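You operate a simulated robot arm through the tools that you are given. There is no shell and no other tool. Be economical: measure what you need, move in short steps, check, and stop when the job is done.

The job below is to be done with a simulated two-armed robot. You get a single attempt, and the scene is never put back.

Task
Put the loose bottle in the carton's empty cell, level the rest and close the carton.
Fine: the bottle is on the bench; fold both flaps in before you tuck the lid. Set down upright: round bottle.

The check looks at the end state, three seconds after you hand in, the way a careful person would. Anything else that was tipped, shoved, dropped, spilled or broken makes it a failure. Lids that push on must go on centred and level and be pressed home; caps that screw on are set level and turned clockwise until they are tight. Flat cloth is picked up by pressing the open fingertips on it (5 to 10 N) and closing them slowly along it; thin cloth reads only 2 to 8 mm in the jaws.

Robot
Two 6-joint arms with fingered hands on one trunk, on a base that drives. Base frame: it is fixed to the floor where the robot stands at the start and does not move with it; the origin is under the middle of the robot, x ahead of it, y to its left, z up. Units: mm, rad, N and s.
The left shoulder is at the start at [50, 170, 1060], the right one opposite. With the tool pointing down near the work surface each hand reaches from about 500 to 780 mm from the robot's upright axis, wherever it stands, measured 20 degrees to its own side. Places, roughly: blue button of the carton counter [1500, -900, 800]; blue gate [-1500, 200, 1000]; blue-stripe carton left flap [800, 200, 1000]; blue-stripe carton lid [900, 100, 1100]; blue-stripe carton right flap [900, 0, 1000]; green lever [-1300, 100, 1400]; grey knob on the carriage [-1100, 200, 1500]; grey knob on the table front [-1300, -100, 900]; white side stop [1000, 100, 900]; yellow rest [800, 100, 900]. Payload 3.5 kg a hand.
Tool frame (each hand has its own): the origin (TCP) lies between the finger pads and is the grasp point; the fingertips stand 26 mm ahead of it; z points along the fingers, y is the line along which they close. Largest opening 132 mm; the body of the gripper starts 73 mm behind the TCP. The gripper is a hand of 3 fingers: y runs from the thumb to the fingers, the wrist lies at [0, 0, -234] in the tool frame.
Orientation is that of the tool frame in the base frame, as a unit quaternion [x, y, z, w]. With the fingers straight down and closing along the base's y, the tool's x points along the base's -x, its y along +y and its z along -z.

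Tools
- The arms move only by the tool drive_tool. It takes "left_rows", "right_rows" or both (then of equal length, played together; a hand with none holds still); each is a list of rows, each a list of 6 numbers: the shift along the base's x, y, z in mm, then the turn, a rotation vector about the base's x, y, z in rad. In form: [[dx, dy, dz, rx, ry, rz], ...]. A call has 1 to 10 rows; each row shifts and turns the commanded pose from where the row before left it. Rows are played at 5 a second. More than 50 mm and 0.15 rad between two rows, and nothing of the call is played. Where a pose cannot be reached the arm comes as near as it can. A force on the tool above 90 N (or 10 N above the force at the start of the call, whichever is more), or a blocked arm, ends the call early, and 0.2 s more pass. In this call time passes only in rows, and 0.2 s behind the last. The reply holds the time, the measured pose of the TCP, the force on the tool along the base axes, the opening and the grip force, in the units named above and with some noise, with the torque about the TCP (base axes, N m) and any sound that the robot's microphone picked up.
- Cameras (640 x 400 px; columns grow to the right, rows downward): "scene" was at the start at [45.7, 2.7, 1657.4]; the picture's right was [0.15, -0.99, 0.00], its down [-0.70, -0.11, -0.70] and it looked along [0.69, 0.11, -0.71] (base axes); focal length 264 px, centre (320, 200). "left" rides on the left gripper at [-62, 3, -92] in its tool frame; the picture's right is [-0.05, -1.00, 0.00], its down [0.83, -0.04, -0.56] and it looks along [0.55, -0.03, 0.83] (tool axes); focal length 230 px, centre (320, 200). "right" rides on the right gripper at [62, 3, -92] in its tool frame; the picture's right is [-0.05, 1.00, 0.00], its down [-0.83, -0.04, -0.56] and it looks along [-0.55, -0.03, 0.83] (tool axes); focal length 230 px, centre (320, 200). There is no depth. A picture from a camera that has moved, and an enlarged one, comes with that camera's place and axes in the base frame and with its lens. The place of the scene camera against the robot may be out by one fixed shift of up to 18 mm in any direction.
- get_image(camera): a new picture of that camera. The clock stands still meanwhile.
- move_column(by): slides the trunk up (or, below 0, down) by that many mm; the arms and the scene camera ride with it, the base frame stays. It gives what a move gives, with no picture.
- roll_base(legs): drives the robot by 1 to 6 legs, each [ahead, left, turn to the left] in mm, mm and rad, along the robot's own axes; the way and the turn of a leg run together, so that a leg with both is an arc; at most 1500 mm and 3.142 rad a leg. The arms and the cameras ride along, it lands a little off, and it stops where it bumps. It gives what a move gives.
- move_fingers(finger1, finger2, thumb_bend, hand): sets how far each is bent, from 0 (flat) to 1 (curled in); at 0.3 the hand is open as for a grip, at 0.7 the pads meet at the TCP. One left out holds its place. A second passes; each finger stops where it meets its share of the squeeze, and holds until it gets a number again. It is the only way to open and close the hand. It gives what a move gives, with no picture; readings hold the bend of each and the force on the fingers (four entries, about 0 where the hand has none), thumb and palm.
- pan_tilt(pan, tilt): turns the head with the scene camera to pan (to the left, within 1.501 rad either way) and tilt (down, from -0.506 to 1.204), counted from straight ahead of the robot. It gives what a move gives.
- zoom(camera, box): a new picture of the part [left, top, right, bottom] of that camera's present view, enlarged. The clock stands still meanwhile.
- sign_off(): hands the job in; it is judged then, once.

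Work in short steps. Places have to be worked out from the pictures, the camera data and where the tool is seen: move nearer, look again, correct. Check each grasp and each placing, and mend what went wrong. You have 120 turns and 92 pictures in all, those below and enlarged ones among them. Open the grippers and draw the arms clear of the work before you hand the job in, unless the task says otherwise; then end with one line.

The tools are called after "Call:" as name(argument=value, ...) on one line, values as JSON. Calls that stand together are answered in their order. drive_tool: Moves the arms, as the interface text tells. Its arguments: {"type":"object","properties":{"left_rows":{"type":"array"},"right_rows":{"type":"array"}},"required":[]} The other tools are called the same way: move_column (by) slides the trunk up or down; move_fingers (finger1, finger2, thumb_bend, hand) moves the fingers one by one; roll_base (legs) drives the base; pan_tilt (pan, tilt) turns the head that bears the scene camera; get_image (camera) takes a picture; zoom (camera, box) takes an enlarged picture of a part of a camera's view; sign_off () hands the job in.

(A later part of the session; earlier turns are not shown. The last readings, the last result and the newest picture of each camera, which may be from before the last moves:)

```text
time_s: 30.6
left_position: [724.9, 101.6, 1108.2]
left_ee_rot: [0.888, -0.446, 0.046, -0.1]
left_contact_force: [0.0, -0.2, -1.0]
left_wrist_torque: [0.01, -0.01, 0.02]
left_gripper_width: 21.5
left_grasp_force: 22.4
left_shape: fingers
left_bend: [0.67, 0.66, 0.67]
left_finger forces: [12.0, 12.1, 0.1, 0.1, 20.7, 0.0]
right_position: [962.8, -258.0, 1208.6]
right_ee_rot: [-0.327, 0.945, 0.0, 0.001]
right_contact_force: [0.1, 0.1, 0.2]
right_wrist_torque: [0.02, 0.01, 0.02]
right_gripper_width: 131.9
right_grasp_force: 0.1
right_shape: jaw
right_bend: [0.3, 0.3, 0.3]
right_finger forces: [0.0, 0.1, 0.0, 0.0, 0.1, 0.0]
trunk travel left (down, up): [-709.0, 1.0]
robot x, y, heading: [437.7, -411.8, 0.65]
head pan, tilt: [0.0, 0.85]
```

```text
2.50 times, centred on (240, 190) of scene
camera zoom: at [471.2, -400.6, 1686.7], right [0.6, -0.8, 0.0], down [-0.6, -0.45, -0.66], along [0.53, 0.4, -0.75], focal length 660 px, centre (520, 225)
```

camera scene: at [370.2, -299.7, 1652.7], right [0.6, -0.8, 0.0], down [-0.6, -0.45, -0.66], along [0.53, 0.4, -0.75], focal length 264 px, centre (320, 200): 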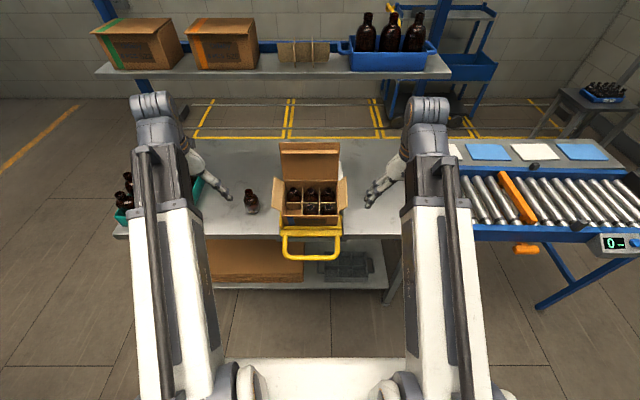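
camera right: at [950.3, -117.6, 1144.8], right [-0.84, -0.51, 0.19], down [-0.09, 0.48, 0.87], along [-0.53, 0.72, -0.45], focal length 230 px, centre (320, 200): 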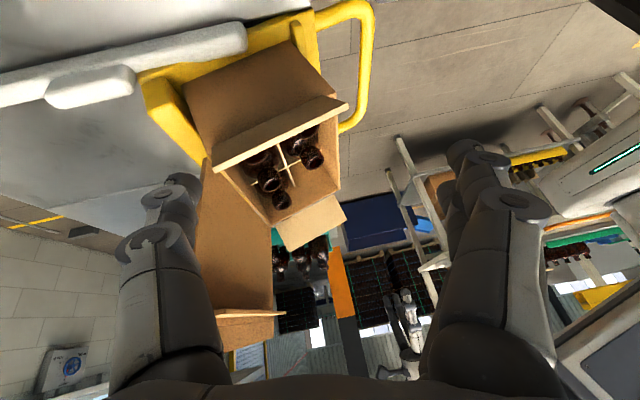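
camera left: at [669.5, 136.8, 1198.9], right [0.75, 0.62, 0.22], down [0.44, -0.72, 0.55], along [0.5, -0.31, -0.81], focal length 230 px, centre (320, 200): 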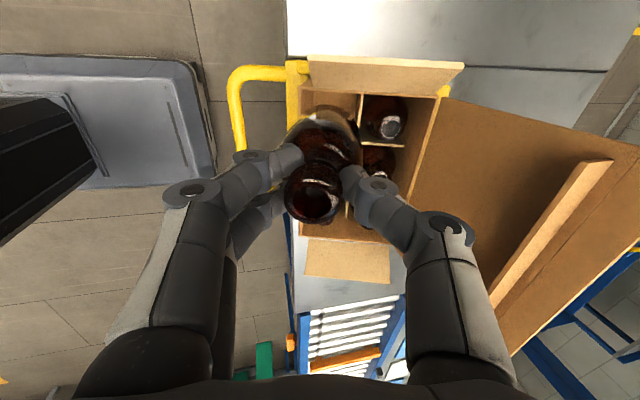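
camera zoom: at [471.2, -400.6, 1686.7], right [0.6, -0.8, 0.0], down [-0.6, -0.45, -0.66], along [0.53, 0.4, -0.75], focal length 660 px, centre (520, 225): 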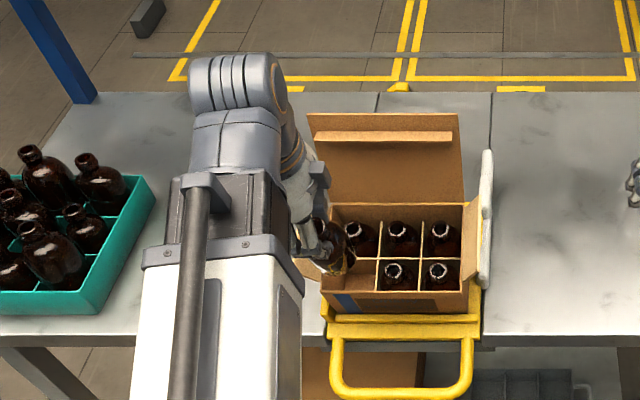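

I zoom to check the bottle's base against the cell opening.

Call:
zoom(camera="left", box=[270, 40, 470, 240])

Call:
zoom(camera="scene", box=[220, 150, 290, 220])

```text
2.00 times, centred on (370, 140) of left
camera zoom: at [669.5, 136.8, 1198.9], right [0.75, 0.62, 0.22], down [0.44, -0.72, 0.55], along [0.5, -0.31, -0.81], focal length 460 px, centre (220, 320)
```

zoom: 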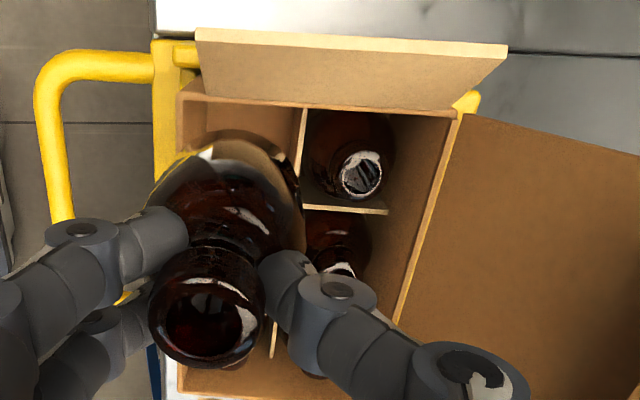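

```text
5.71 times, centred on (255, 185) of scene
camera zoom: at [471.2, -400.6, 1686.7], right [0.6, -0.8, 0.0], down [-0.6, -0.45, -0.66], along [0.53, 0.4, -0.75], focal length 1508 px, centre (691, 286)
```

zoom: 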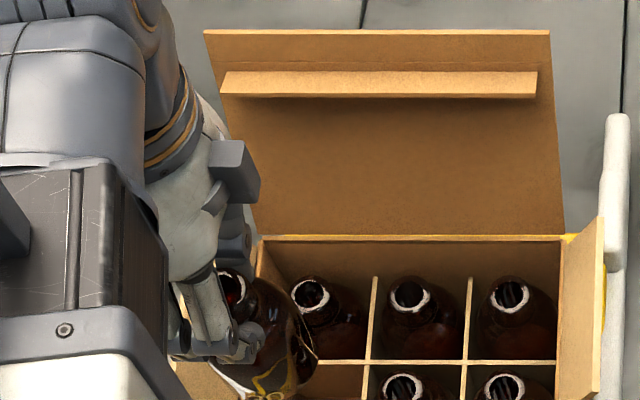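

Numbers agree: base is on the cell axis (within ~2 mm), carton edge about 15 mm above the mouths. I descend 75 mm along the carton's tilted axis, then check.

Call:
drive_tool(left_rows=[[4.9, 3.7, -19, 0, 0, 0], [4.9, 3.7, -19, 0, 0, 0], [4.9, 3.7, -19, 0, 0, 0], [3.7, 2.7, -14.3, 0, 0, 0]])

Call:
get_image(camera="left")

Call:
zoom(camera="scene", box=[220, 150, 300, 230])

```text
time_s: 31.6
left_position: [743.9, 117.8, 1036.9]
left_ee_rot: [0.888, -0.446, 0.047, -0.099]
left_contact_force: [1.5, -1.3, -1.6]
left_wrist_torque: [-0.12, -0.01, 0.0]
left_gripper_width: 21.6
left_grasp_force: 23.4
left_shape: fingers
left_bend: [0.67, 0.66, 0.67]
left_finger forces: [11.5, 13.7, 0.0, 0.1, 21.0, 0.0]
right_position: [963.4, -258.0, 1210.1]
right_ee_rot: [-0.328, 0.945, 0.0, 0.001]
right_contact_force: [0.4, -0.3, 0.1]
right_wrist_torque: [0.04, 0.02, 0.01]
right_gripper_width: 132.0
right_grasp_force: 0.2
right_shape: jaw
right_bend: [0.3, 0.3, 0.3]
right_finger forces: [0.0, 0.0, 0.1, 0.0, 0.0, 0.0]
trunk travel left (down, up): [-709.0, 1.0]
robot x, y, heading: [431.1, -412.9, 0.644]
head pan, tilt: [0.0, 0.85]
```

```text
58 pictures are left
camera left: at [687.3, 151.9, 1127.2], right [0.75, 0.62, 0.22], down [0.44, -0.72, 0.55], along [0.5, -0.31, -0.81], focal length 230 px, centre (320, 200)
```

left: 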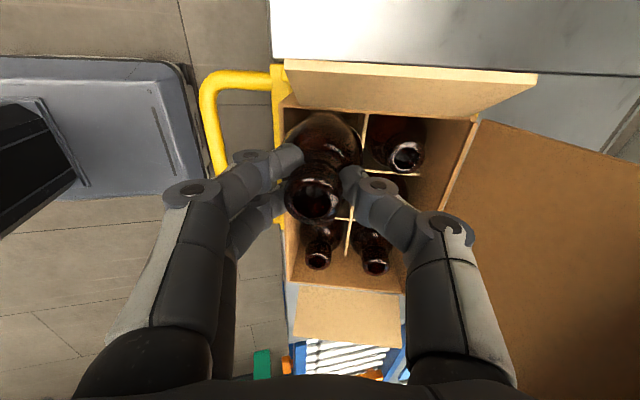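

```text
5.00 times, centred on (260, 190) of scene
camera zoom: at [471.1, -400.8, 1686.7], right [0.6, -0.8, 0.0], down [-0.6, -0.45, -0.66], along [0.53, 0.4, -0.75], focal length 1319 px, centre (620, 250)
```

zoom: 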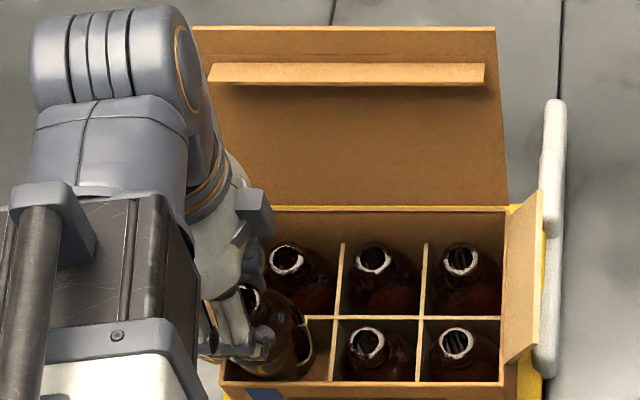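

A light 2 N side push (toward right) shows the bottle just touching on its left. I zoom to check.

Call:
zoom(camera="left", box=[250, 60, 450, 300])

```text
1.67 times, centred on (350, 180) of left
camera zoom: at [687.3, 151.9, 1127.2], right [0.75, 0.62, 0.22], down [0.44, -0.72, 0.55], along [0.5, -0.31, -0.81], focal length 384 px, centre (270, 233)
```

zoom: 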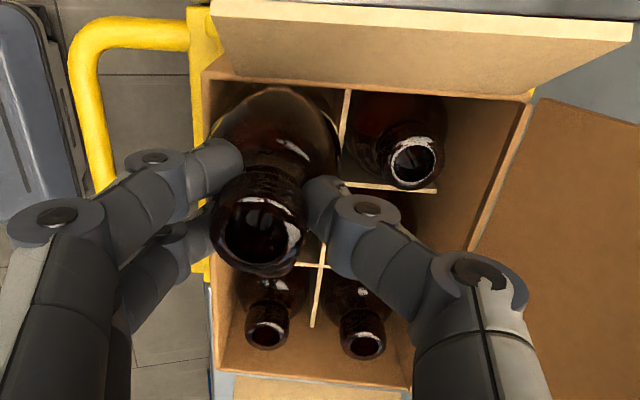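

The bottle is inside the cell. I ease 2 mm to the right and descend 35 mm further in small steps.

Call:
drive_tool(left_rows=[[1.2, -1.6, 0, 0, 0, 0], [2.4, 1.8, -9.5, 0, 0, 0], [2.4, 1.8, -9.5, 0, 0, 0], [2.4, 1.8, -9.5, 0, 0, 0], [1.2, 0.9, -4.8, 0, 0, 0]])

Call:
get_image(camera="left")

```text
time_s: 32.8
left_position: [754.1, 121.9, 1002.3]
left_ee_rot: [0.888, -0.446, 0.046, -0.1]
left_contact_force: [-1.1, -0.1, -0.3]
left_wrist_torque: [-0.02, 0.05, -0.01]
left_gripper_width: 21.3
left_grasp_force: 22.9
left_shape: fingers
left_bend: [0.67, 0.66, 0.67]
left_finger forces: [12.4, 12.2, 0.1, 0.1, 21.3, 0.0]
right_position: [962.7, -258.2, 1209.7]
right_ee_rot: [-0.327, 0.945, -0.001, 0.001]
right_contact_force: [0.3, -0.1, -0.6]
right_wrist_torque: [0.01, 0.02, 0.03]
right_gripper_width: 131.9
right_grasp_force: 0.1
right_shape: jaw
right_bend: [0.3, 0.3, 0.3]
right_finger forces: [0.1, 0.0, 0.1, 0.0, 0.1, 0.1]
trunk travel left (down, up): [-709.0, 1.0]
robot x, y, heading: [433.2, -413.3, 0.642]
head pan, tilt: [0.0, 0.85]
```

```text
55 pictures are left
camera left: at [697.9, 155.8, 1093.2], right [0.75, 0.62, 0.22], down [0.44, -0.72, 0.55], along [0.5, -0.31, -0.81], focal length 230 px, centre (320, 200)
```

left: 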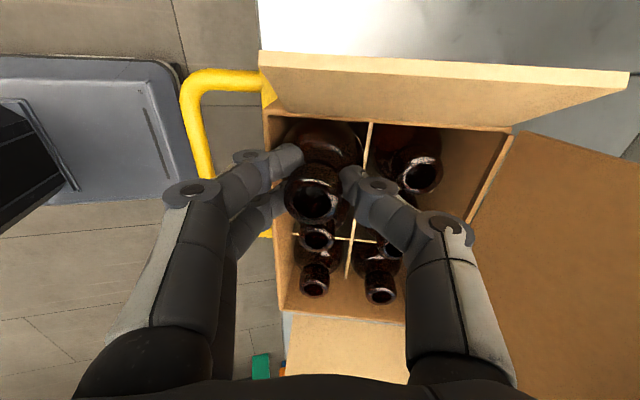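

No load now. I continue down in smaller calls, watching for the finger knuckle meeting the front wall.

Call:
drive_tool(left_rows=[[1.2, 0.9, -4.8, 0, 0, 0], [1.2, 0.9, -4.8, 0, 0, 0], [1.2, 0.9, -4.8, 0, 0, 0]])

Call:
zoom(camera="left", box=[220, 80, 460, 320])

```text
time_s: 33.6
left_position: [756.2, 123.8, 988.1]
left_ee_rot: [0.888, -0.446, 0.045, -0.1]
left_contact_force: [0.6, -0.1, -1.1]
left_wrist_torque: [-0.01, 0.0, 0.0]
left_gripper_width: 21.4
left_grasp_force: 22.9
left_shape: fingers
left_bend: [0.67, 0.66, 0.67]
left_finger forces: [12.4, 12.3, 0.0, 0.0, 21.3, 0.0]
right_position: [963.1, -257.4, 1209.4]
right_ee_rot: [-0.327, 0.945, -0.001, 0.001]
right_contact_force: [0.1, 0.3, 0.3]
right_wrist_torque: [-0.01, 0.01, 0.05]
right_gripper_width: 131.9
right_grasp_force: 0.1
right_shape: jaw
right_bend: [0.3, 0.3, 0.3]
right_finger forces: [0.0, 0.0, 0.0, 0.0, 0.0, 0.1]
trunk travel left (down, up): [-709.0, 1.0]
robot x, y, heading: [433.1, -410.9, 0.642]
head pan, tilt: [0.0, 0.85]
```

```text
1.67 times, centred on (340, 200) of left
camera zoom: at [700.8, 158.1, 1078.4], right [0.75, 0.62, 0.22], down [0.44, -0.72, 0.55], along [0.5, -0.31, -0.81], focal length 384 px, centre (287, 200)
```

zoom: 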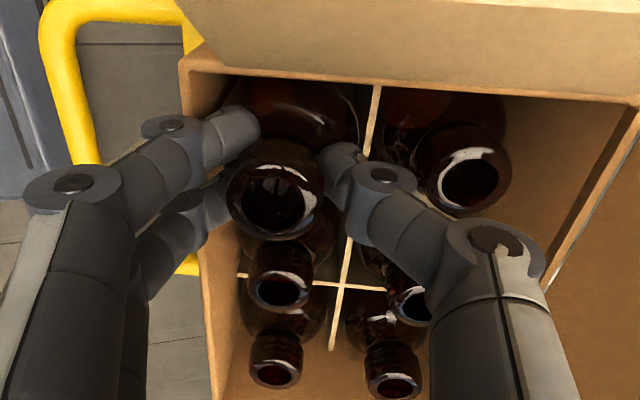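

Still clear; two more 5 mm steps.

Call:
drive_tool(left_rows=[[1.2, 0.9, -4.8, 0, 0, 0], [1.2, 0.9, -4.8, 0, 0, 0]])

Call:
drive_tool(left_rows=[[1.0, 0.7, -3.8, 0, 0, 0]])

```text
time_s: 34.2
left_position: [759.5, 126.8, 979.2]
left_ee_rot: [0.888, -0.446, 0.046, -0.101]
left_contact_force: [1.6, 0.5, 8.0]
left_wrist_torque: [-0.29, 0.16, 0.01]
left_gripper_width: 21.6
left_grasp_force: 29.0
left_shape: fingers
left_bend: [0.67, 0.66, 0.67]
left_finger forces: [10.6, 24.1, 0.0, 0.0, 22.6, 0.0]
right_position: [962.3, -257.9, 1210.1]
right_ee_rot: [-0.328, 0.945, 0.0, 0.001]
right_contact_force: [-0.3, 0.0, -0.8]
right_wrist_torque: [0.01, -0.01, 0.04]
right_gripper_width: 131.8
right_grasp_force: 0.0
right_shape: jaw
right_bend: [0.3, 0.3, 0.3]
right_finger forces: [0.0, 0.1, 0.1, 0.1, 0.0, 0.0]
trunk travel left (down, up): [-709.0, 1.0]
robot x, y, heading: [433.0, -415.2, 0.643]
head pan, tilt: [0.0, 0.85]
```

```text
time_s: 34.6
left_position: [758.7, 125.9, 978.5]
left_ee_rot: [0.888, -0.446, 0.046, -0.101]
left_contact_force: [-4.4, -2.3, 36.1]
left_wrist_torque: [-0.98, 0.88, -0.06]
left_gripper_width: 21.4
left_grasp_force: 42.1
left_shape: fingers
left_bend: [0.68, 0.68, 0.67]
left_finger forces: [18.8, 42.3, 0.1, 0.0, 23.4, 0.0]
right_position: [962.0, -259.4, 1211.6]
right_ee_rot: [-0.328, 0.945, 0.0, 0.002]
right_contact_force: [-0.5, -0.2, -0.1]
right_wrist_torque: [-0.03, -0.01, -0.02]
right_gripper_width: 132.1
right_grasp_force: 0.1
right_shape: jaw
right_bend: [0.3, 0.3, 0.3]
right_finger forces: [0.0, 0.1, 0.0, 0.0, 0.1, 0.0]
trunk travel left (down, up): [-709.0, 1.0]
robot x, y, heading: [437.0, -413.8, 0.642]
head pan, tilt: [0.0, 0.85]
```

The front finger knuckle rests on the front wall (torque points there), with the bottle about 13 mm short. I back off 3 mm and loosen gently so that it slides down in its cell.

Call:
drive_tool(left_rows=[[-0.7, -0.5, 4, 0, 0, 0]])

Call:
move_fingers(hand="left", finger1=0.66, finger2=0.66, thumb_bend=0.66)

Call:
zoom(camera="left", box=[220, 80, 460, 320])

```text
time_s: 35.0
left_position: [759.6, 125.2, 978.3]
left_ee_rot: [0.888, -0.446, 0.046, -0.099]
left_contact_force: [0.8, 0.8, 12.2]
left_wrist_torque: [-0.31, 0.25, -0.02]
left_gripper_width: 21.7
left_grasp_force: 31.0
left_shape: fingers
left_bend: [0.68, 0.68, 0.67]
left_finger forces: [12.9, 25.7, 0.0, 0.0, 23.3, 0.0]
right_position: [962.8, -258.3, 1209.0]
right_ee_rot: [-0.328, 0.945, 0.0, 0.001]
right_contact_force: [-1.1, -0.4, -0.2]
right_wrist_torque: [-0.03, -0.01, 0.01]
right_gripper_width: 131.8
right_grasp_force: 0.0
right_shape: jaw
right_bend: [0.3, 0.3, 0.3]
right_finger forces: [0.1, 0.0, 0.0, 0.0, 0.0, 0.0]
trunk travel left (down, up): [-709.0, 1.0]
robot x, y, heading: [437.0, -414.1, 0.649]
head pan, tilt: [0.0, 0.85]
```

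```text
time_s: 36.0
left_position: [760.0, 126.7, 978.1]
left_ee_rot: [0.888, -0.446, 0.046, -0.099]
left_contact_force: [2.3, 0.0, 7.7]
left_wrist_torque: [-0.22, 0.19, 0.02]
left_gripper_width: 23.6
left_grasp_force: 10.1
left_shape: fingers
left_bend: [0.65, 0.65, 0.64]
left_finger forces: [2.7, 13.1, 0.1, 0.1, 4.7, 0.0]
right_position: [963.1, -258.3, 1211.0]
right_ee_rot: [-0.328, 0.945, -0.002, 0.002]
right_contact_force: [0.4, -0.3, -0.4]
right_wrist_torque: [0.0, 0.06, 0.02]
right_gripper_width: 131.8
right_grasp_force: 0.0
right_shape: jaw
right_bend: [0.3, 0.3, 0.3]
right_finger forces: [0.0, 0.1, 0.0, 0.0, 0.0, 0.1]
trunk travel left (down, up): [-709.0, 1.0]
robot x, y, heading: [432.3, -407.5, 0.649]
head pan, tilt: [0.0, 0.85]
```

```text
1.67 times, centred on (340, 200) of left
camera zoom: at [703.8, 160.4, 1069.2], right [0.75, 0.62, 0.22], down [0.44, -0.72, 0.55], along [0.5, -0.31, -0.81], focal length 384 px, centre (287, 200)
```

zoom: 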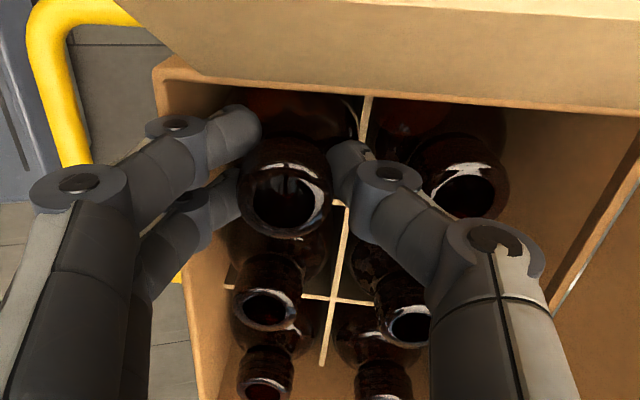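

Grip is nearly off. I loosen a bit more, with a small lift off the wall.

Call:
drive_tool(left_rows=[[-0.5, -0.4, 2, 0, 0, 0]])

Call:
move_fingers(hand="left", finger1=0.62, finger2=0.62, thumb_bend=0.61)

Call:
zoom(camera="left", box=[220, 80, 460, 320])

```text
time_s: 36.4
left_position: [758.7, 126.2, 980.3]
left_ee_rot: [0.888, -0.446, 0.046, -0.099]
left_contact_force: [2.9, 1.9, 1.1]
left_wrist_torque: [-0.04, 0.01, 0.05]
left_gripper_width: 23.9
left_grasp_force: 7.5
left_shape: fingers
left_bend: [0.65, 0.64, 0.64]
left_finger forces: [1.4, 8.4, 0.0, 0.1, 4.9, 0.0]
right_position: [964.7, -256.8, 1209.4]
right_ee_rot: [-0.329, 0.944, -0.001, 0.001]
right_contact_force: [-0.4, -0.8, 0.7]
right_wrist_torque: [-0.01, 0.0, -0.03]
right_gripper_width: 132.1
right_grasp_force: 0.2
right_shape: jaw
right_bend: [0.3, 0.3, 0.3]
right_finger forces: [0.0, 0.0, 0.0, 0.0, 0.0, 0.0]
trunk travel left (down, up): [-709.0, 1.0]
robot x, y, heading: [436.6, -412.3, 0.646]
head pan, tilt: [0.0, 0.85]
```

```text
time_s: 37.4
left_position: [758.3, 125.2, 980.3]
left_ee_rot: [0.888, -0.446, 0.046, -0.1]
left_contact_force: [3.0, 1.7, 2.7]
left_wrist_torque: [0.02, 0.01, -0.05]
left_gripper_width: 27.1
left_grasp_force: 2.9
left_shape: fingers
left_bend: [0.64, 0.64, 0.61]
left_finger forces: [2.3, 2.8, 0.1, 0.0, 0.1, 0.0]
right_position: [963.5, -257.8, 1210.1]
right_ee_rot: [-0.328, 0.945, 0.0, 0.001]
right_contact_force: [-0.8, 0.0, -0.5]
right_wrist_torque: [-0.03, 0.03, 0.02]
right_gripper_width: 132.1
right_grasp_force: 0.1
right_shape: jaw
right_bend: [0.3, 0.3, 0.3]
right_finger forces: [0.1, 0.0, 0.1, 0.0, 0.0, 0.1]
trunk travel left (down, up): [-709.0, 1.0]
robot x, y, heading: [437.9, -412.6, 0.642]
head pan, tilt: [0.0, 0.85]
```

```text
1.67 times, centred on (340, 200) of left
camera zoom: at [703.3, 160.5, 1071.3], right [0.75, 0.62, 0.22], down [0.44, -0.72, 0.55], along [0.5, -0.31, -0.81], focal length 384 px, centre (287, 200)
```

zoom: 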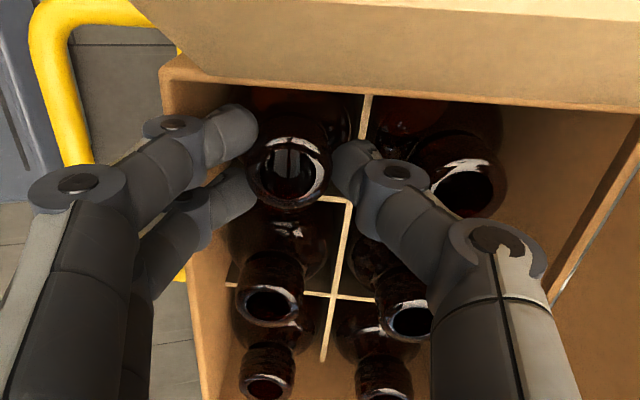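

The bottle slid down into its cell. I open the thumb more and lift along the axis, checking that the bottle stays.

Call:
move_fingers(hand="left", thumb_bend=0.57)

Call:
drive_tool(left_rows=[[-1.2, -0.9, 4.8, 0, 0, 0], [-2.4, -1.8, 9.5, 0, 0, 0], [-3.6, -2.7, 14, 0, 0, 0]])

Call:
zoom(camera="left", box=[220, 80, 460, 320])

```text
time_s: 38.4
left_position: [758.2, 126.2, 981.1]
left_ee_rot: [0.888, -0.446, 0.046, -0.099]
left_contact_force: [2.4, 3.2, 3.9]
left_wrist_torque: [-0.02, 0.0, -0.03]
left_gripper_width: 34.5
left_grasp_force: 2.9
left_shape: fingers
left_bend: [0.64, 0.64, 0.56]
left_finger forces: [2.5, 2.9, 0.0, 0.0, 0.5, 0.0]
right_position: [963.2, -257.7, 1210.3]
right_ee_rot: [-0.328, 0.945, -0.001, 0.001]
right_contact_force: [0.3, 0.1, 0.4]
right_wrist_torque: [0.01, 0.02, -0.01]
right_gripper_width: 131.8
right_grasp_force: 0.0
right_shape: jaw
right_bend: [0.3, 0.3, 0.3]
right_finger forces: [0.0, 0.0, 0.1, 0.1, 0.1, 0.0]
trunk travel left (down, up): [-709.0, 1.0]
robot x, y, heading: [434.7, -413.9, 0.652]
head pan, tilt: [0.0, 0.85]
```

```text
time_s: 39.2
left_position: [751.1, 120.3, 1009.7]
left_ee_rot: [0.888, -0.446, 0.046, -0.1]
left_contact_force: [-0.7, -0.4, -0.4]
left_wrist_torque: [0.01, 0.02, -0.01]
left_gripper_width: 37.4
left_grasp_force: 0.2
left_shape: fingers
left_bend: [0.62, 0.62, 0.56]
left_finger forces: [0.1, 0.0, 0.0, 0.0, 0.1, 0.0]
right_position: [963.7, -257.9, 1210.8]
right_ee_rot: [-0.327, 0.945, 0.0, 0.002]
right_contact_force: [-0.9, 0.6, 0.6]
right_wrist_torque: [0.01, -0.01, 0.03]
right_gripper_width: 132.1
right_grasp_force: 0.0
right_shape: jaw
right_bend: [0.3, 0.3, 0.3]
right_finger forces: [0.0, 0.0, 0.0, 0.0, 0.0, 0.0]
trunk travel left (down, up): [-709.0, 1.0]
robot x, y, heading: [434.1, -413.9, 0.645]
head pan, tilt: [0.0, 0.85]
```

```text
1.67 times, centred on (340, 200) of left
camera zoom: at [695.2, 154.6, 1099.5], right [0.75, 0.62, 0.22], down [0.44, -0.72, 0.55], along [0.5, -0.31, -0.81], focal length 384 px, centre (287, 200)
```

zoom: 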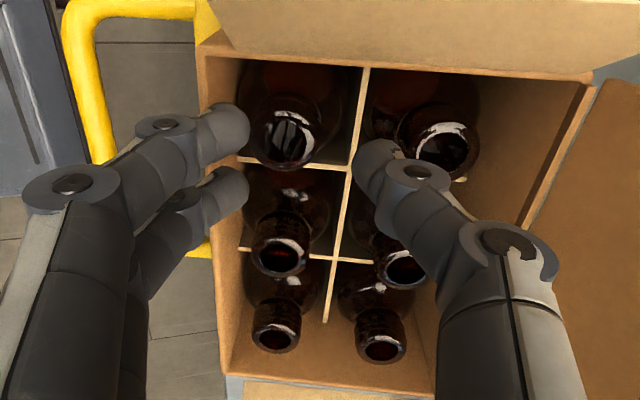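

The sixth bottle is seated like its neighbours. I lift the left hand well clear and check from the scene camera.

Call:
drive_tool(left_rows=[[-8, -6, 31, 0, 0, 0], [-8, -6, 31, 0, 0, 0], [-8, -6, 31, 0, 0, 0], [-8, -6, 31, 0, 0, 0]])

Call:
roll_base(legs=[[-40, 140, 0]])

Call:
zoom(camera="scene", box=[230, 110, 390, 290])

Call:
get_image(camera="right")

```text
time_s: 40.2
left_position: [720.1, 96.5, 1132.6]
left_ee_rot: [0.889, -0.446, 0.046, -0.099]
left_contact_force: [-0.8, 0.6, -0.8]
left_wrist_torque: [0.01, 0.01, 0.03]
left_gripper_width: 37.7
left_grasp_force: 0.0
left_shape: fingers
left_bend: [0.62, 0.62, 0.56]
left_finger forces: [0.1, 0.0, 0.1, 0.1, 0.0, 0.1]
right_position: [963.7, -257.3, 1209.8]
right_ee_rot: [-0.328, 0.945, 0.0, 0.002]
right_contact_force: [0.5, -0.5, -0.1]
right_wrist_torque: [-0.01, -0.02, 0.0]
right_gripper_width: 132.1
right_grasp_force: 0.0
right_shape: jaw
right_bend: [0.3, 0.3, 0.3]
right_finger forces: [0.0, 0.1, 0.0, 0.0, 0.0, 0.1]
trunk travel left (down, up): [-709.0, 1.0]
robot x, y, heading: [438.7, -413.1, 0.643]
head pan, tilt: [0.0, 0.85]
```

```text
time_s: 41.6
left_position: [600.9, 187.7, 1131.2]
left_ee_rot: [0.888, -0.447, 0.047, -0.098]
left_contact_force: [-0.1, -0.7, 0.4]
left_wrist_torque: [-0.02, 0.01, 0.01]
left_gripper_width: 37.6
left_grasp_force: 0.1
left_shape: fingers
left_bend: [0.62, 0.62, 0.56]
left_finger forces: [0.1, 0.0, 0.1, 0.0, 0.0, 0.0]
right_position: [843.8, -167.9, 1209.8]
right_ee_rot: [-0.327, 0.945, 0.0, 0.001]
right_contact_force: [0.1, 0.9, 0.6]
right_wrist_torque: [-0.02, 0.0, 0.0]
right_gripper_width: 132.2
right_grasp_force: 0.1
right_shape: jaw
right_bend: [0.3, 0.3, 0.3]
right_finger forces: [0.0, 0.0, 0.1, 0.1, 0.0, 0.0]
trunk travel left (down, up): [-709.0, 1.0]
robot x, y, heading: [316.0, -325.8, 0.649]
head pan, tilt: [0.0, 0.85]
```

```text
2.22 times, centred on (310, 200) of scene
camera zoom: at [351.4, -309.3, 1686.7], right [0.6, -0.8, 0.0], down [-0.6, -0.45, -0.66], along [0.53, 0.4, -0.75], focal length 586 px, centre (342, 200)
```

zoom: 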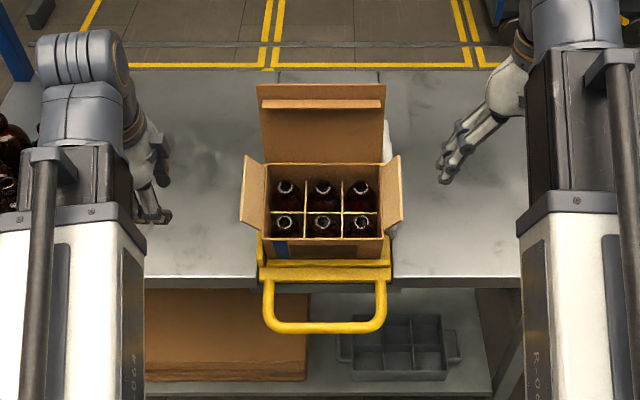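

```text
49 pictures are left
camera right: at [794.1, -203.8, 1303.3], right [-0.58, 0.82, 0.0], down [0.68, 0.48, 0.56], along [0.46, 0.32, -0.83], focal length 230 px, centre (320, 200)
```

right: 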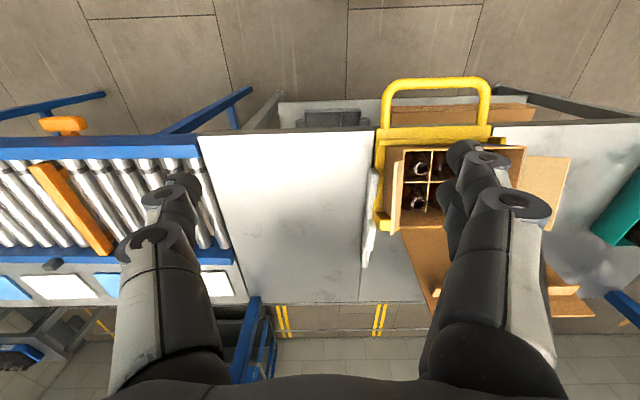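

All six bottles are in. Now the rest: I estimate the handle's crossbar at about (711, 13, 810), and the front must rise. I reposition so that the right hand can reach the handle comfortably.

Call:
roll_base(legs=[[-50, 190, 0]])

Call:
move_column(by=-80)

Call:
get_image(camera="right")

```text
time_s: 43.2
left_position: [447.9, 307.7, 1132.4]
left_ee_rot: [0.887, -0.448, 0.048, -0.099]
left_contact_force: [0.5, 0.5, -0.1]
left_wrist_torque: [-0.02, -0.05, -0.01]
left_gripper_width: 37.7
left_grasp_force: 0.0
left_shape: fingers
left_bend: [0.62, 0.62, 0.56]
left_finger forces: [0.1, 0.0, 0.0, 0.0, 0.1, 0.1]
right_position: [690.9, -47.5, 1210.4]
right_ee_rot: [-0.326, 0.945, -0.001, 0.0]
right_contact_force: [-1.4, -0.6, 1.1]
right_wrist_torque: [-0.02, 0.0, -0.01]
right_gripper_width: 131.9
right_grasp_force: 0.0
right_shape: jaw
right_bend: [0.3, 0.3, 0.3]
right_finger forces: [0.0, 0.0, 0.0, 0.0, 0.1, 0.0]
trunk travel left (down, up): [-709.0, 1.0]
robot x, y, heading: [162.1, -201.3, 0.636]
head pan, tilt: [0.0, 0.85]
```

```text
time_s: 44.3
left_position: [448.6, 307.6, 1051.9]
left_ee_rot: [0.888, -0.447, 0.046, -0.1]
left_contact_force: [1.1, -0.3, -0.4]
left_wrist_torque: [-0.01, -0.02, -0.01]
left_gripper_width: 37.4
left_grasp_force: 0.1
left_shape: fingers
left_bend: [0.62, 0.62, 0.56]
left_finger forces: [0.1, 0.0, 0.0, 0.1, 0.0, 0.0]
right_position: [691.1, -47.2, 1129.8]
right_ee_rot: [-0.327, 0.945, 0.0, 0.001]
right_contact_force: [-0.1, 0.4, 0.0]
right_wrist_torque: [-0.01, -0.01, 0.01]
right_gripper_width: 131.9
right_grasp_force: 0.0
right_shape: jaw
right_bend: [0.3, 0.3, 0.3]
right_finger forces: [0.0, 0.1, 0.1, 0.1, 0.1, 0.1]
trunk travel left (down, up): [-629.0, 81.0]
robot x, y, heading: [161.7, -203.0, 0.643]
head pan, tilt: [0.0, 0.85]
```

```text
48 pictures are left
camera right: at [640.9, -83.2, 1223.1], right [-0.58, 0.82, 0.0], down [0.68, 0.48, 0.56], along [0.46, 0.32, -0.83], focal length 230 px, centre (320, 200)
```

right: 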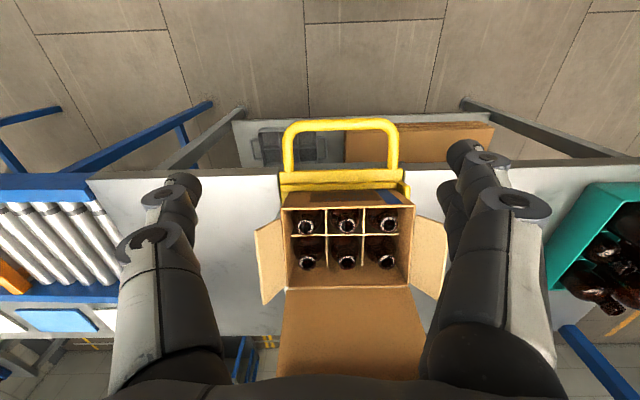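

The crossbar triangulates to (712, 14, 810). The side arm on the right, at about (790, −50, 817), can be gripped without turning the hand; I go above it and look.

Call:
drive_tool(right_rows=[[20, -0.5, -40, 0, 0, 0], [20, -0.5, -40, 0, 0, 0], [20, -0.5, -40, 0, 0, 0], [20, -0.5, -40, 0, 0, 0], [19, -0.3, -40, 0, 0, 0]])

Call:
get_image(camera="right")

```text
time_s: 45.5
left_position: [448.5, 308.2, 1052.1]
left_ee_rot: [0.888, -0.447, 0.045, -0.1]
left_contact_force: [-0.4, -0.6, -0.4]
left_wrist_torque: [-0.02, 0.01, -0.03]
left_gripper_width: 37.7
left_grasp_force: 0.0
left_shape: fingers
left_bend: [0.62, 0.62, 0.56]
left_finger forces: [0.0, 0.0, 0.1, 0.1, 0.0, 0.0]
right_position: [788.7, -49.0, 928.4]
right_ee_rot: [-0.326, 0.945, -0.001, 0.001]
right_contact_force: [-0.3, -0.6, 0.1]
right_wrist_torque: [0.02, 0.0, 0.01]
right_gripper_width: 132.2
right_grasp_force: 0.1
right_shape: jaw
right_bend: [0.3, 0.3, 0.3]
right_finger forces: [0.1, 0.0, 0.0, 0.0, 0.0, 0.0]
trunk travel left (down, up): [-629.0, 81.0]
robot x, y, heading: [166.4, -201.3, 0.644]
head pan, tilt: [0.0, 0.85]
```

```text
47 pictures are left
camera right: at [739.4, -84.5, 1021.1], right [-0.58, 0.82, 0.0], down [0.68, 0.48, 0.56], along [0.46, 0.32, -0.83], focal length 230 px, centre (320, 200)
```

right: 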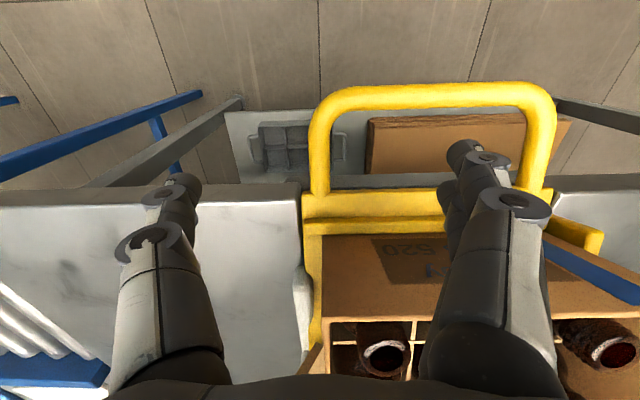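

The arm of the handle lies right under the hand. I go down over it, shifting 8 mm forward off the bend.

Call:
drive_tool(right_rows=[[6, 5, -35, 0, 0, 0], [0, 0, -35, 0, 0, 0], [0, 0, -38, 0, 0, 0]])

Call:
get_image(camera="right")

```text
time_s: 46.3
left_position: [449.1, 308.3, 1051.6]
left_ee_rot: [0.887, -0.448, 0.046, -0.099]
left_contact_force: [-0.7, 0.9, 0.2]
left_wrist_torque: [0.03, -0.03, 0.01]
left_gripper_width: 37.6
left_grasp_force: 0.1
left_shape: fingers
left_bend: [0.62, 0.62, 0.56]
left_finger forces: [0.0, 0.0, 0.1, 0.0, 0.1, 0.0]
right_position: [796.6, -45.8, 821.2]
right_ee_rot: [-0.326, 0.945, 0.0, 0.002]
right_contact_force: [0.4, 0.7, 0.3]
right_wrist_torque: [-0.01, -0.01, 0.01]
right_gripper_width: 132.2
right_grasp_force: 0.1
right_shape: jaw
right_bend: [0.3, 0.3, 0.3]
right_finger forces: [0.1, 0.0, 0.0, 0.0, 0.0, 0.0]
trunk travel left (down, up): [-629.0, 81.0]
robot x, y, heading: [165.5, -200.1, 0.641]
head pan, tilt: [0.0, 0.85]
```

```text
46 pictures are left
camera right: at [747.5, -81.1, 913.5], right [-0.58, 0.82, 0.0], down [0.68, 0.48, 0.56], along [0.46, 0.32, -0.83], focal length 230 px, centre (320, 200)
```

right: 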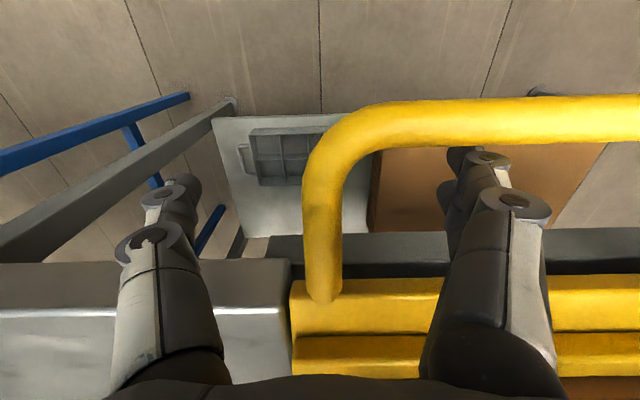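

The tube sits centred between the fingers. I close on it.

Call:
move_fingers(hand="right", finger1=0.72, finger2=0.72, thumb_bend=0.72)

Call:
drive_tool(right_rows=[[0, 0, 3, 0, 0, 0], [0, 0, 4, 0, 0, 0]])

Call:
get_image(camera="right")

```text
time_s: 47.3
left_position: [448.9, 308.4, 1050.5]
left_ee_rot: [0.888, -0.447, 0.046, -0.1]
left_contact_force: [0.4, 0.0, -0.6]
left_wrist_torque: [0.02, 0.04, -0.02]
left_gripper_width: 37.7
left_grasp_force: 0.1
left_shape: fingers
left_bend: [0.62, 0.62, 0.56]
left_finger forces: [0.1, 0.0, 0.1, 0.0, 0.1, 0.0]
right_position: [796.9, -45.4, 819.8]
right_ee_rot: [-0.327, 0.945, -0.001, 0.0]
right_contact_force: [-1.6, 1.9, -3.0]
right_wrist_torque: [0.0, -0.05, -0.06]
right_gripper_width: 4.7
right_grasp_force: 2.3
right_shape: fingers
right_bend: [0.71, 0.72, 0.71]
right_finger forces: [3.4, 0.1, 0.0, 0.0, 1.0, 0.0]
trunk travel left (down, up): [-629.0, 81.0]
robot x, y, heading: [160.7, -201.5, 0.638]
head pan, tilt: [0.0, 0.85]
```

```text
time_s: 47.9
left_position: [449.4, 308.9, 1052.5]
left_ee_rot: [0.888, -0.447, 0.046, -0.099]
left_contact_force: [-0.6, 0.1, 0.3]
left_wrist_torque: [-0.01, 0.01, -0.02]
left_gripper_width: 37.7
left_grasp_force: 0.1
left_shape: fingers
left_bend: [0.62, 0.62, 0.56]
left_finger forces: [0.1, 0.0, 0.1, 0.0, 0.0, 0.1]
right_position: [797.9, -45.9, 829.1]
right_ee_rot: [-0.326, 0.945, 0.0, 0.001]
right_contact_force: [0.3, 0.4, 0.4]
right_wrist_torque: [-0.01, -0.02, -0.01]
right_gripper_width: 1.4
right_grasp_force: 0.0
right_shape: fingers
right_bend: [0.72, 0.72, 0.72]
right_finger forces: [0.1, 0.0, 0.0, 0.1, 0.0, 0.1]
trunk travel left (down, up): [-629.0, 81.0]
robot x, y, heading: [161.8, -199.3, 0.638]
head pan, tilt: [0.0, 0.85]
```

```text
45 pictures are left
camera right: at [746.7, -81.3, 921.8], right [-0.58, 0.82, 0.0], down [0.68, 0.48, 0.56], along [0.46, 0.32, -0.83], focal length 230 px, centre (320, 200)
```

right: 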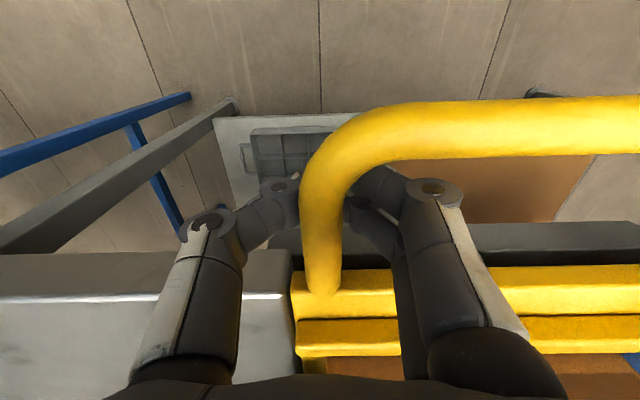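

The fingers closed beneath the tube and cage it, which serves for lifting. I raise gently and watch the force.

Call:
drive_tool(right_rows=[[0, 0, 5, 0, 0, 0], [0, 0, 5, 0, 0, 0]])

Call:
drive_tool(right_rows=[[0, 0, 4, 0, 0, 0], [0, 0, 4, 0, 0, 0]])

Call:
get_image(camera="right")

```text
time_s: 48.5
left_position: [448.9, 308.6, 1051.5]
left_ee_rot: [0.887, -0.448, 0.046, -0.1]
left_contact_force: [0.1, -0.2, 0.6]
left_wrist_torque: [-0.02, 0.01, 0.0]
left_gripper_width: 37.7
left_grasp_force: 0.1
left_shape: fingers
left_bend: [0.62, 0.62, 0.56]
left_finger forces: [0.0, 0.0, 0.0, 0.0, 0.1, 0.0]
right_position: [795.8, -45.5, 838.6]
right_ee_rot: [-0.326, 0.945, -0.002, 0.0]
right_contact_force: [0.7, -0.4, -2.7]
right_wrist_torque: [-0.04, -0.02, 0.01]
right_gripper_width: 1.7
right_grasp_force: 1.0
right_shape: fingers
right_bend: [0.72, 0.72, 0.71]
right_finger forces: [0.0, 0.1, 0.1, 0.1, 2.3, 0.0]
trunk travel left (down, up): [-629.0, 81.0]
robot x, y, heading: [159.7, -200.8, 0.645]
head pan, tilt: [0.0, 0.85]
```

```text
time_s: 49.1
left_position: [448.9, 308.0, 1051.5]
left_ee_rot: [0.887, -0.448, 0.046, -0.099]
left_contact_force: [0.1, 0.1, -0.5]
left_wrist_torque: [-0.02, 0.02, 0.0]
left_gripper_width: 37.7
left_grasp_force: 0.0
left_shape: fingers
left_bend: [0.62, 0.62, 0.56]
left_finger forces: [0.1, 0.1, 0.0, 0.0, 0.1, 0.1]
right_position: [796.6, -43.8, 846.1]
right_ee_rot: [-0.326, 0.945, -0.001, 0.0]
right_contact_force: [1.2, -1.1, -20.8]
right_wrist_torque: [-0.06, -0.06, -0.01]
right_gripper_width: 6.7
right_grasp_force: 8.0
right_shape: fingers
right_bend: [0.7, 0.7, 0.69]
right_finger forces: [5.8, 4.5, 0.0, 0.0, 5.2, 0.0]
trunk travel left (down, up): [-629.0, 81.0]
robot x, y, heading: [164.2, -201.5, 0.642]
head pan, tilt: [0.0, 0.85]
```

```text
44 pictures are left
camera right: at [746.8, -80.8, 938.7], right [-0.58, 0.82, 0.0], down [0.68, 0.48, 0.55], along [0.45, 0.32, -0.83], focal length 230 px, centre (320, 200)
```

right: 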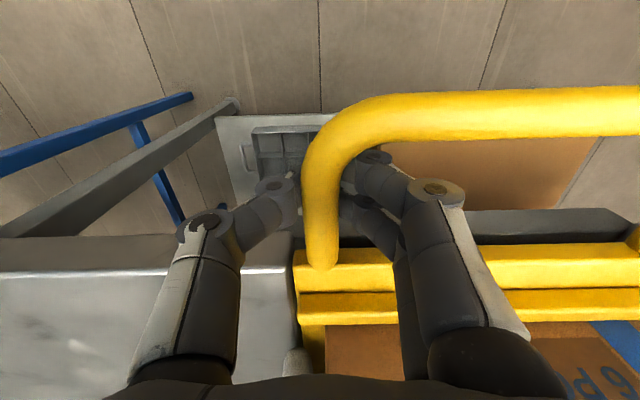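

There is now 21 N load. I squeeze harder so the fingers don't spread, then continue.

Call:
move_fingers(hand="right", finger1=0.95, finger2=0.95, thumb_bend=0.95)

Call:
drive_tool(right_rows=[[0, 0, 4, 0, 0, 0], [0, 0, 4, 0, 0, 0]])

Call:
zoom(camera="scene", box=[300, 100, 480, 260])

```text
time_s: 50.1
left_position: [451.3, 307.4, 1050.7]
left_ee_rot: [0.887, -0.448, 0.045, -0.099]
left_contact_force: [0.5, 0.3, -0.1]
left_wrist_torque: [0.0, 0.01, 0.01]
left_gripper_width: 37.5
left_grasp_force: 0.0
left_shape: fingers
left_bend: [0.62, 0.62, 0.56]
left_finger forces: [0.1, 0.1, 0.0, 0.0, 0.1, 0.0]
right_position: [796.9, -44.3, 845.4]
right_ee_rot: [-0.327, 0.945, -0.001, -0.002]
right_contact_force: [-1.2, -4.3, -42.0]
right_wrist_torque: [0.02, 0.03, -0.06]
right_gripper_width: 3.8
right_grasp_force: 27.9
right_shape: fingers
right_bend: [0.72, 0.72, 0.68]
right_finger forces: [12.3, 12.1, 0.0, 0.0, 32.0, 0.0]
trunk travel left (down, up): [-629.0, 81.0]
robot x, y, heading: [163.2, -203.2, 0.637]
head pan, tilt: [0.0, 0.85]
```

```text
time_s: 50.7
left_position: [451.4, 308.2, 1050.3]
left_ee_rot: [0.888, -0.448, 0.045, -0.098]
left_contact_force: [1.0, -0.2, -0.3]
left_wrist_torque: [-0.03, 0.0, -0.03]
left_gripper_width: 37.6
left_grasp_force: 0.1
left_shape: fingers
left_bend: [0.62, 0.62, 0.56]
left_finger forces: [0.1, 0.1, 0.1, 0.1, 0.0, 0.0]
right_position: [797.4, -44.5, 847.6]
right_ee_rot: [-0.327, 0.945, -0.001, -0.007]
right_contact_force: [-3.5, -4.3, -73.0]
right_wrist_torque: [-0.02, -0.04, -0.06]
right_gripper_width: 5.6
right_grasp_force: 34.9
right_shape: fingers
right_bend: [0.7, 0.71, 0.66]
right_finger forces: [17.5, 16.5, 0.0, 0.0, 35.7, 0.0]
trunk travel left (down, up): [-629.0, 81.0]
robot x, y, heading: [165.4, -201.6, 0.644]
head pan, tilt: [0.0, 0.85]
```

```text
2.50 times, centred on (390, 180) of scene
camera zoom: at [204.6, -187.4, 1605.9], right [0.6, -0.8, 0.0], down [-0.6, -0.45, -0.66], along [0.53, 0.39, -0.75], focal length 660 px, centre (145, 250)
```

zoom: 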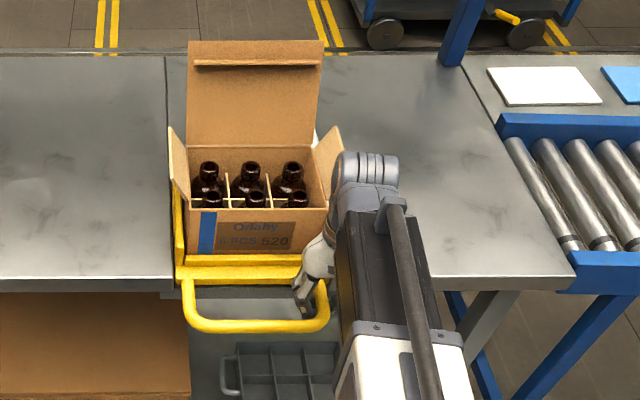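

The crossbar now computes to z≈842 (was 810), about the 32 mm rise expected for level, and the force is rising as against a stop. I ease off and check whether it stays.

Call:
drive_tool(right_rows=[[0, 0, -4, 0, 0, 0], [0, 0, -4, 0, 0, 0]])

Call:
drive_tool(right_rows=[[0, 0, -4, 0, 0, 0], [0, 0, -4, 0, 0, 0]])

Call:
zoom(camera="scene", box=[300, 100, 480, 260])

```text
time_s: 51.3
left_position: [451.2, 307.6, 1051.2]
left_ee_rot: [0.888, -0.447, 0.045, -0.099]
left_contact_force: [-0.8, 0.4, 0.8]
left_wrist_torque: [-0.02, -0.06, 0.0]
left_gripper_width: 38.0
left_grasp_force: 0.1
left_shape: fingers
left_bend: [0.62, 0.62, 0.56]
left_finger forces: [0.0, 0.0, 0.0, 0.0, 0.0, 0.1]
right_position: [797.2, -46.0, 844.8]
right_ee_rot: [-0.325, 0.946, -0.001, -0.002]
right_contact_force: [-2.0, -5.2, -40.0]
right_wrist_torque: [0.01, 0.06, -0.05]
right_gripper_width: 4.1
right_grasp_force: 26.4
right_shape: fingers
right_bend: [0.71, 0.71, 0.67]
right_finger forces: [12.1, 11.7, 0.1, 0.1, 29.5, 0.0]
trunk travel left (down, up): [-629.0, 81.0]
robot x, y, heading: [159.4, -199.2, 0.642]
head pan, tilt: [0.0, 0.85]
```

```text
time_s: 51.9
left_position: [449.3, 306.7, 1052.6]
left_ee_rot: [0.887, -0.448, 0.046, -0.1]
left_contact_force: [0.1, -0.2, 0.7]
left_wrist_torque: [0.03, 0.01, 0.0]
left_gripper_width: 37.8
left_grasp_force: 0.1
left_shape: fingers
left_bend: [0.62, 0.62, 0.56]
left_finger forces: [0.1, 0.0, 0.0, 0.1, 0.0, 0.1]
right_position: [797.4, -46.0, 841.0]
right_ee_rot: [-0.326, 0.945, -0.001, 0.002]
right_contact_force: [0.5, -9.2, -9.5]
right_wrist_torque: [-0.06, 0.0, -0.02]
right_gripper_width: 0.0
right_grasp_force: 18.3
right_shape: fingers
right_bend: [0.73, 0.73, 0.7]
right_finger forces: [7.6, 7.8, 0.0, 0.1, 22.3, 0.1]
trunk travel left (down, up): [-629.0, 81.0]
robot x, y, heading: [158.6, -196.2, 0.645]
head pan, tilt: [0.0, 0.85]
```

```text
2.50 times, centred on (390, 180) of scene
camera zoom: at [199.4, -189.4, 1607.1], right [0.6, -0.8, 0.0], down [-0.6, -0.45, -0.66], along [0.53, 0.4, -0.75], focal length 660 px, centre (145, 250)
```

zoom: 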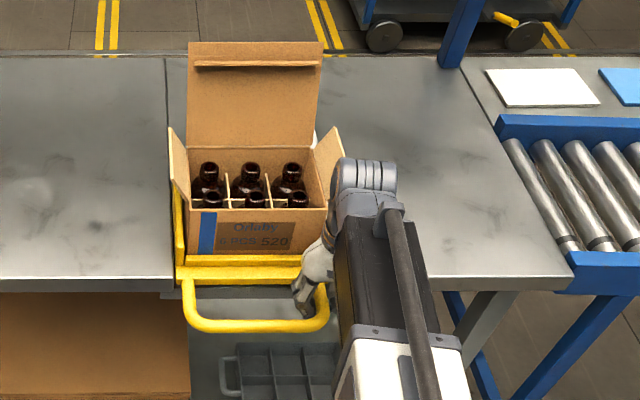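

Mouth spacing now fits a level carton. I lower a few mm more to see whether the rest holds by itself (force should vanish).

Call:
drive_tool(right_rows=[[0, 0, -3, 0, 0, 0], [0, 0, -3, 0, 0, 0]])

Call:
zoom(camera="scene", box=[300, 100, 480, 260])

```text
time_s: 52.5
left_position: [449.2, 308.0, 1052.0]
left_ee_rot: [0.887, -0.448, 0.047, -0.1]
left_contact_force: [0.5, 0.1, 0.0]
left_wrist_torque: [0.02, -0.01, -0.03]
left_gripper_width: 37.4
left_grasp_force: 0.2
left_shape: fingers
left_bend: [0.62, 0.62, 0.56]
left_finger forces: [0.1, 0.0, 0.1, 0.0, 0.1, 0.1]
right_position: [797.7, -44.3, 833.1]
right_ee_rot: [-0.327, 0.945, 0.001, 0.002]
right_contact_force: [3.5, -4.2, -1.5]
right_wrist_torque: [0.03, 0.03, -0.04]
right_gripper_width: 0.1
right_grasp_force: 0.1
right_shape: fingers
right_bend: [0.73, 0.74, 0.73]
right_finger forces: [0.0, 0.1, 0.0, 0.1, 0.0, 0.0]
trunk travel left (down, up): [-629.0, 81.0]
robot x, y, heading: [161.2, -201.7, 0.644]
head pan, tilt: [0.0, 0.85]
```

```text
2.50 times, centred on (390, 180) of scene
camera zoom: at [199.0, -188.8, 1606.8], right [0.6, -0.8, 0.0], down [-0.6, -0.45, -0.66], along [0.53, 0.4, -0.75], focal length 660 px, centre (145, 250)
```

zoom: 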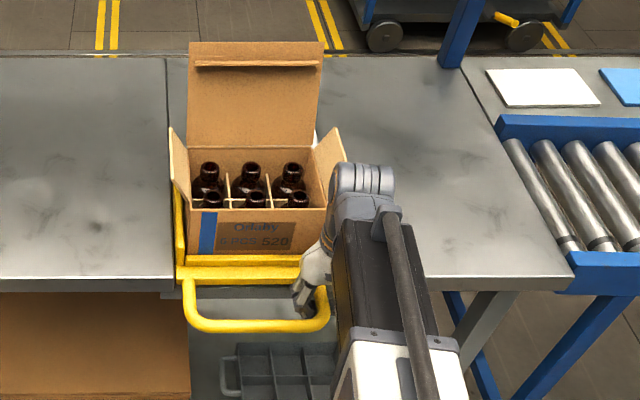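

The rest stays up with no load on the hand. I open the fingers and rise off the handle.

Call:
move_fingers(hand="right", finger1=0.3, finger2=0.3, thumb_bend=0.3)

Call:
drive_tool(right_rows=[[0, 0, 25, 0, 0, 0], [-5, -4, 40, 0, 0, 0], [-12, -9, 40, 0, 0, 0], [-20, -15, 40, 0, 0, 0], [-20, -15, 40, 0, 0, 0], [-20, -15, 40, 0, 0, 0], [-15, 5, 40, 0, 0, 0]])

Call:
get_image(camera="right")

```text
time_s: 53.5
left_position: [448.8, 307.8, 1051.1]
left_ee_rot: [0.888, -0.447, 0.047, -0.099]
left_contact_force: [-0.2, 0.2, 0.6]
left_wrist_torque: [-0.02, -0.03, 0.01]
left_gripper_width: 37.4
left_grasp_force: 0.0
left_shape: fingers
left_bend: [0.62, 0.62, 0.56]
left_finger forces: [0.1, 0.0, 0.0, 0.1, 0.0, 0.0]
right_position: [795.0, -44.8, 833.4]
right_ee_rot: [-0.327, 0.945, 0.0, 0.001]
right_contact_force: [0.5, -0.5, -0.2]
right_wrist_torque: [-0.02, 0.0, -0.03]
right_gripper_width: 133.9
right_grasp_force: 0.2
right_shape: fingers
right_bend: [0.3, 0.3, 0.3]
right_finger forces: [0.0, 0.1, 0.1, 0.0, 0.0, 0.0]
trunk travel left (down, up): [-629.0, 81.0]
robot x, y, heading: [160.8, -202.1, 0.638]
head pan, tilt: [0.0, 0.85]
```

```text
time_s: 55.1
left_position: [448.9, 307.6, 1052.0]
left_ee_rot: [0.887, -0.448, 0.046, -0.1]
left_contact_force: [-0.3, 0.3, -0.5]
left_wrist_torque: [0.0, -0.03, -0.01]
left_gripper_width: 37.5
left_grasp_force: 0.0
left_shape: fingers
left_bend: [0.62, 0.62, 0.56]
left_finger forces: [0.0, 0.0, 0.0, 0.0, 0.0, 0.0]
right_position: [700.2, -94.5, 1097.1]
right_ee_rot: [-0.327, 0.945, 0.0, 0.001]
right_contact_force: [0.6, 0.8, -0.1]
right_wrist_torque: [0.01, -0.03, 0.02]
right_gripper_width: 134.5
right_grasp_force: 0.0
right_shape: fingers
right_bend: [0.3, 0.3, 0.3]
right_finger forces: [0.0, 0.0, 0.1, 0.0, 0.0, 0.0]
trunk travel left (down, up): [-629.0, 81.0]
robot x, y, heading: [164.6, -202.7, 0.643]
head pan, tilt: [0.0, 0.85]
```

```text
40 pictures are left
camera right: at [650.4, -131.6, 1190.2], right [-0.58, 0.82, 0.0], down [0.68, 0.48, 0.56], along [0.46, 0.32, -0.83], focal length 230 px, centre (320, 200)
```

right: 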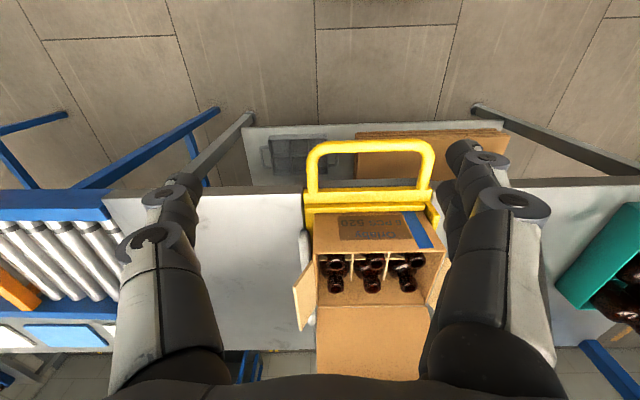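

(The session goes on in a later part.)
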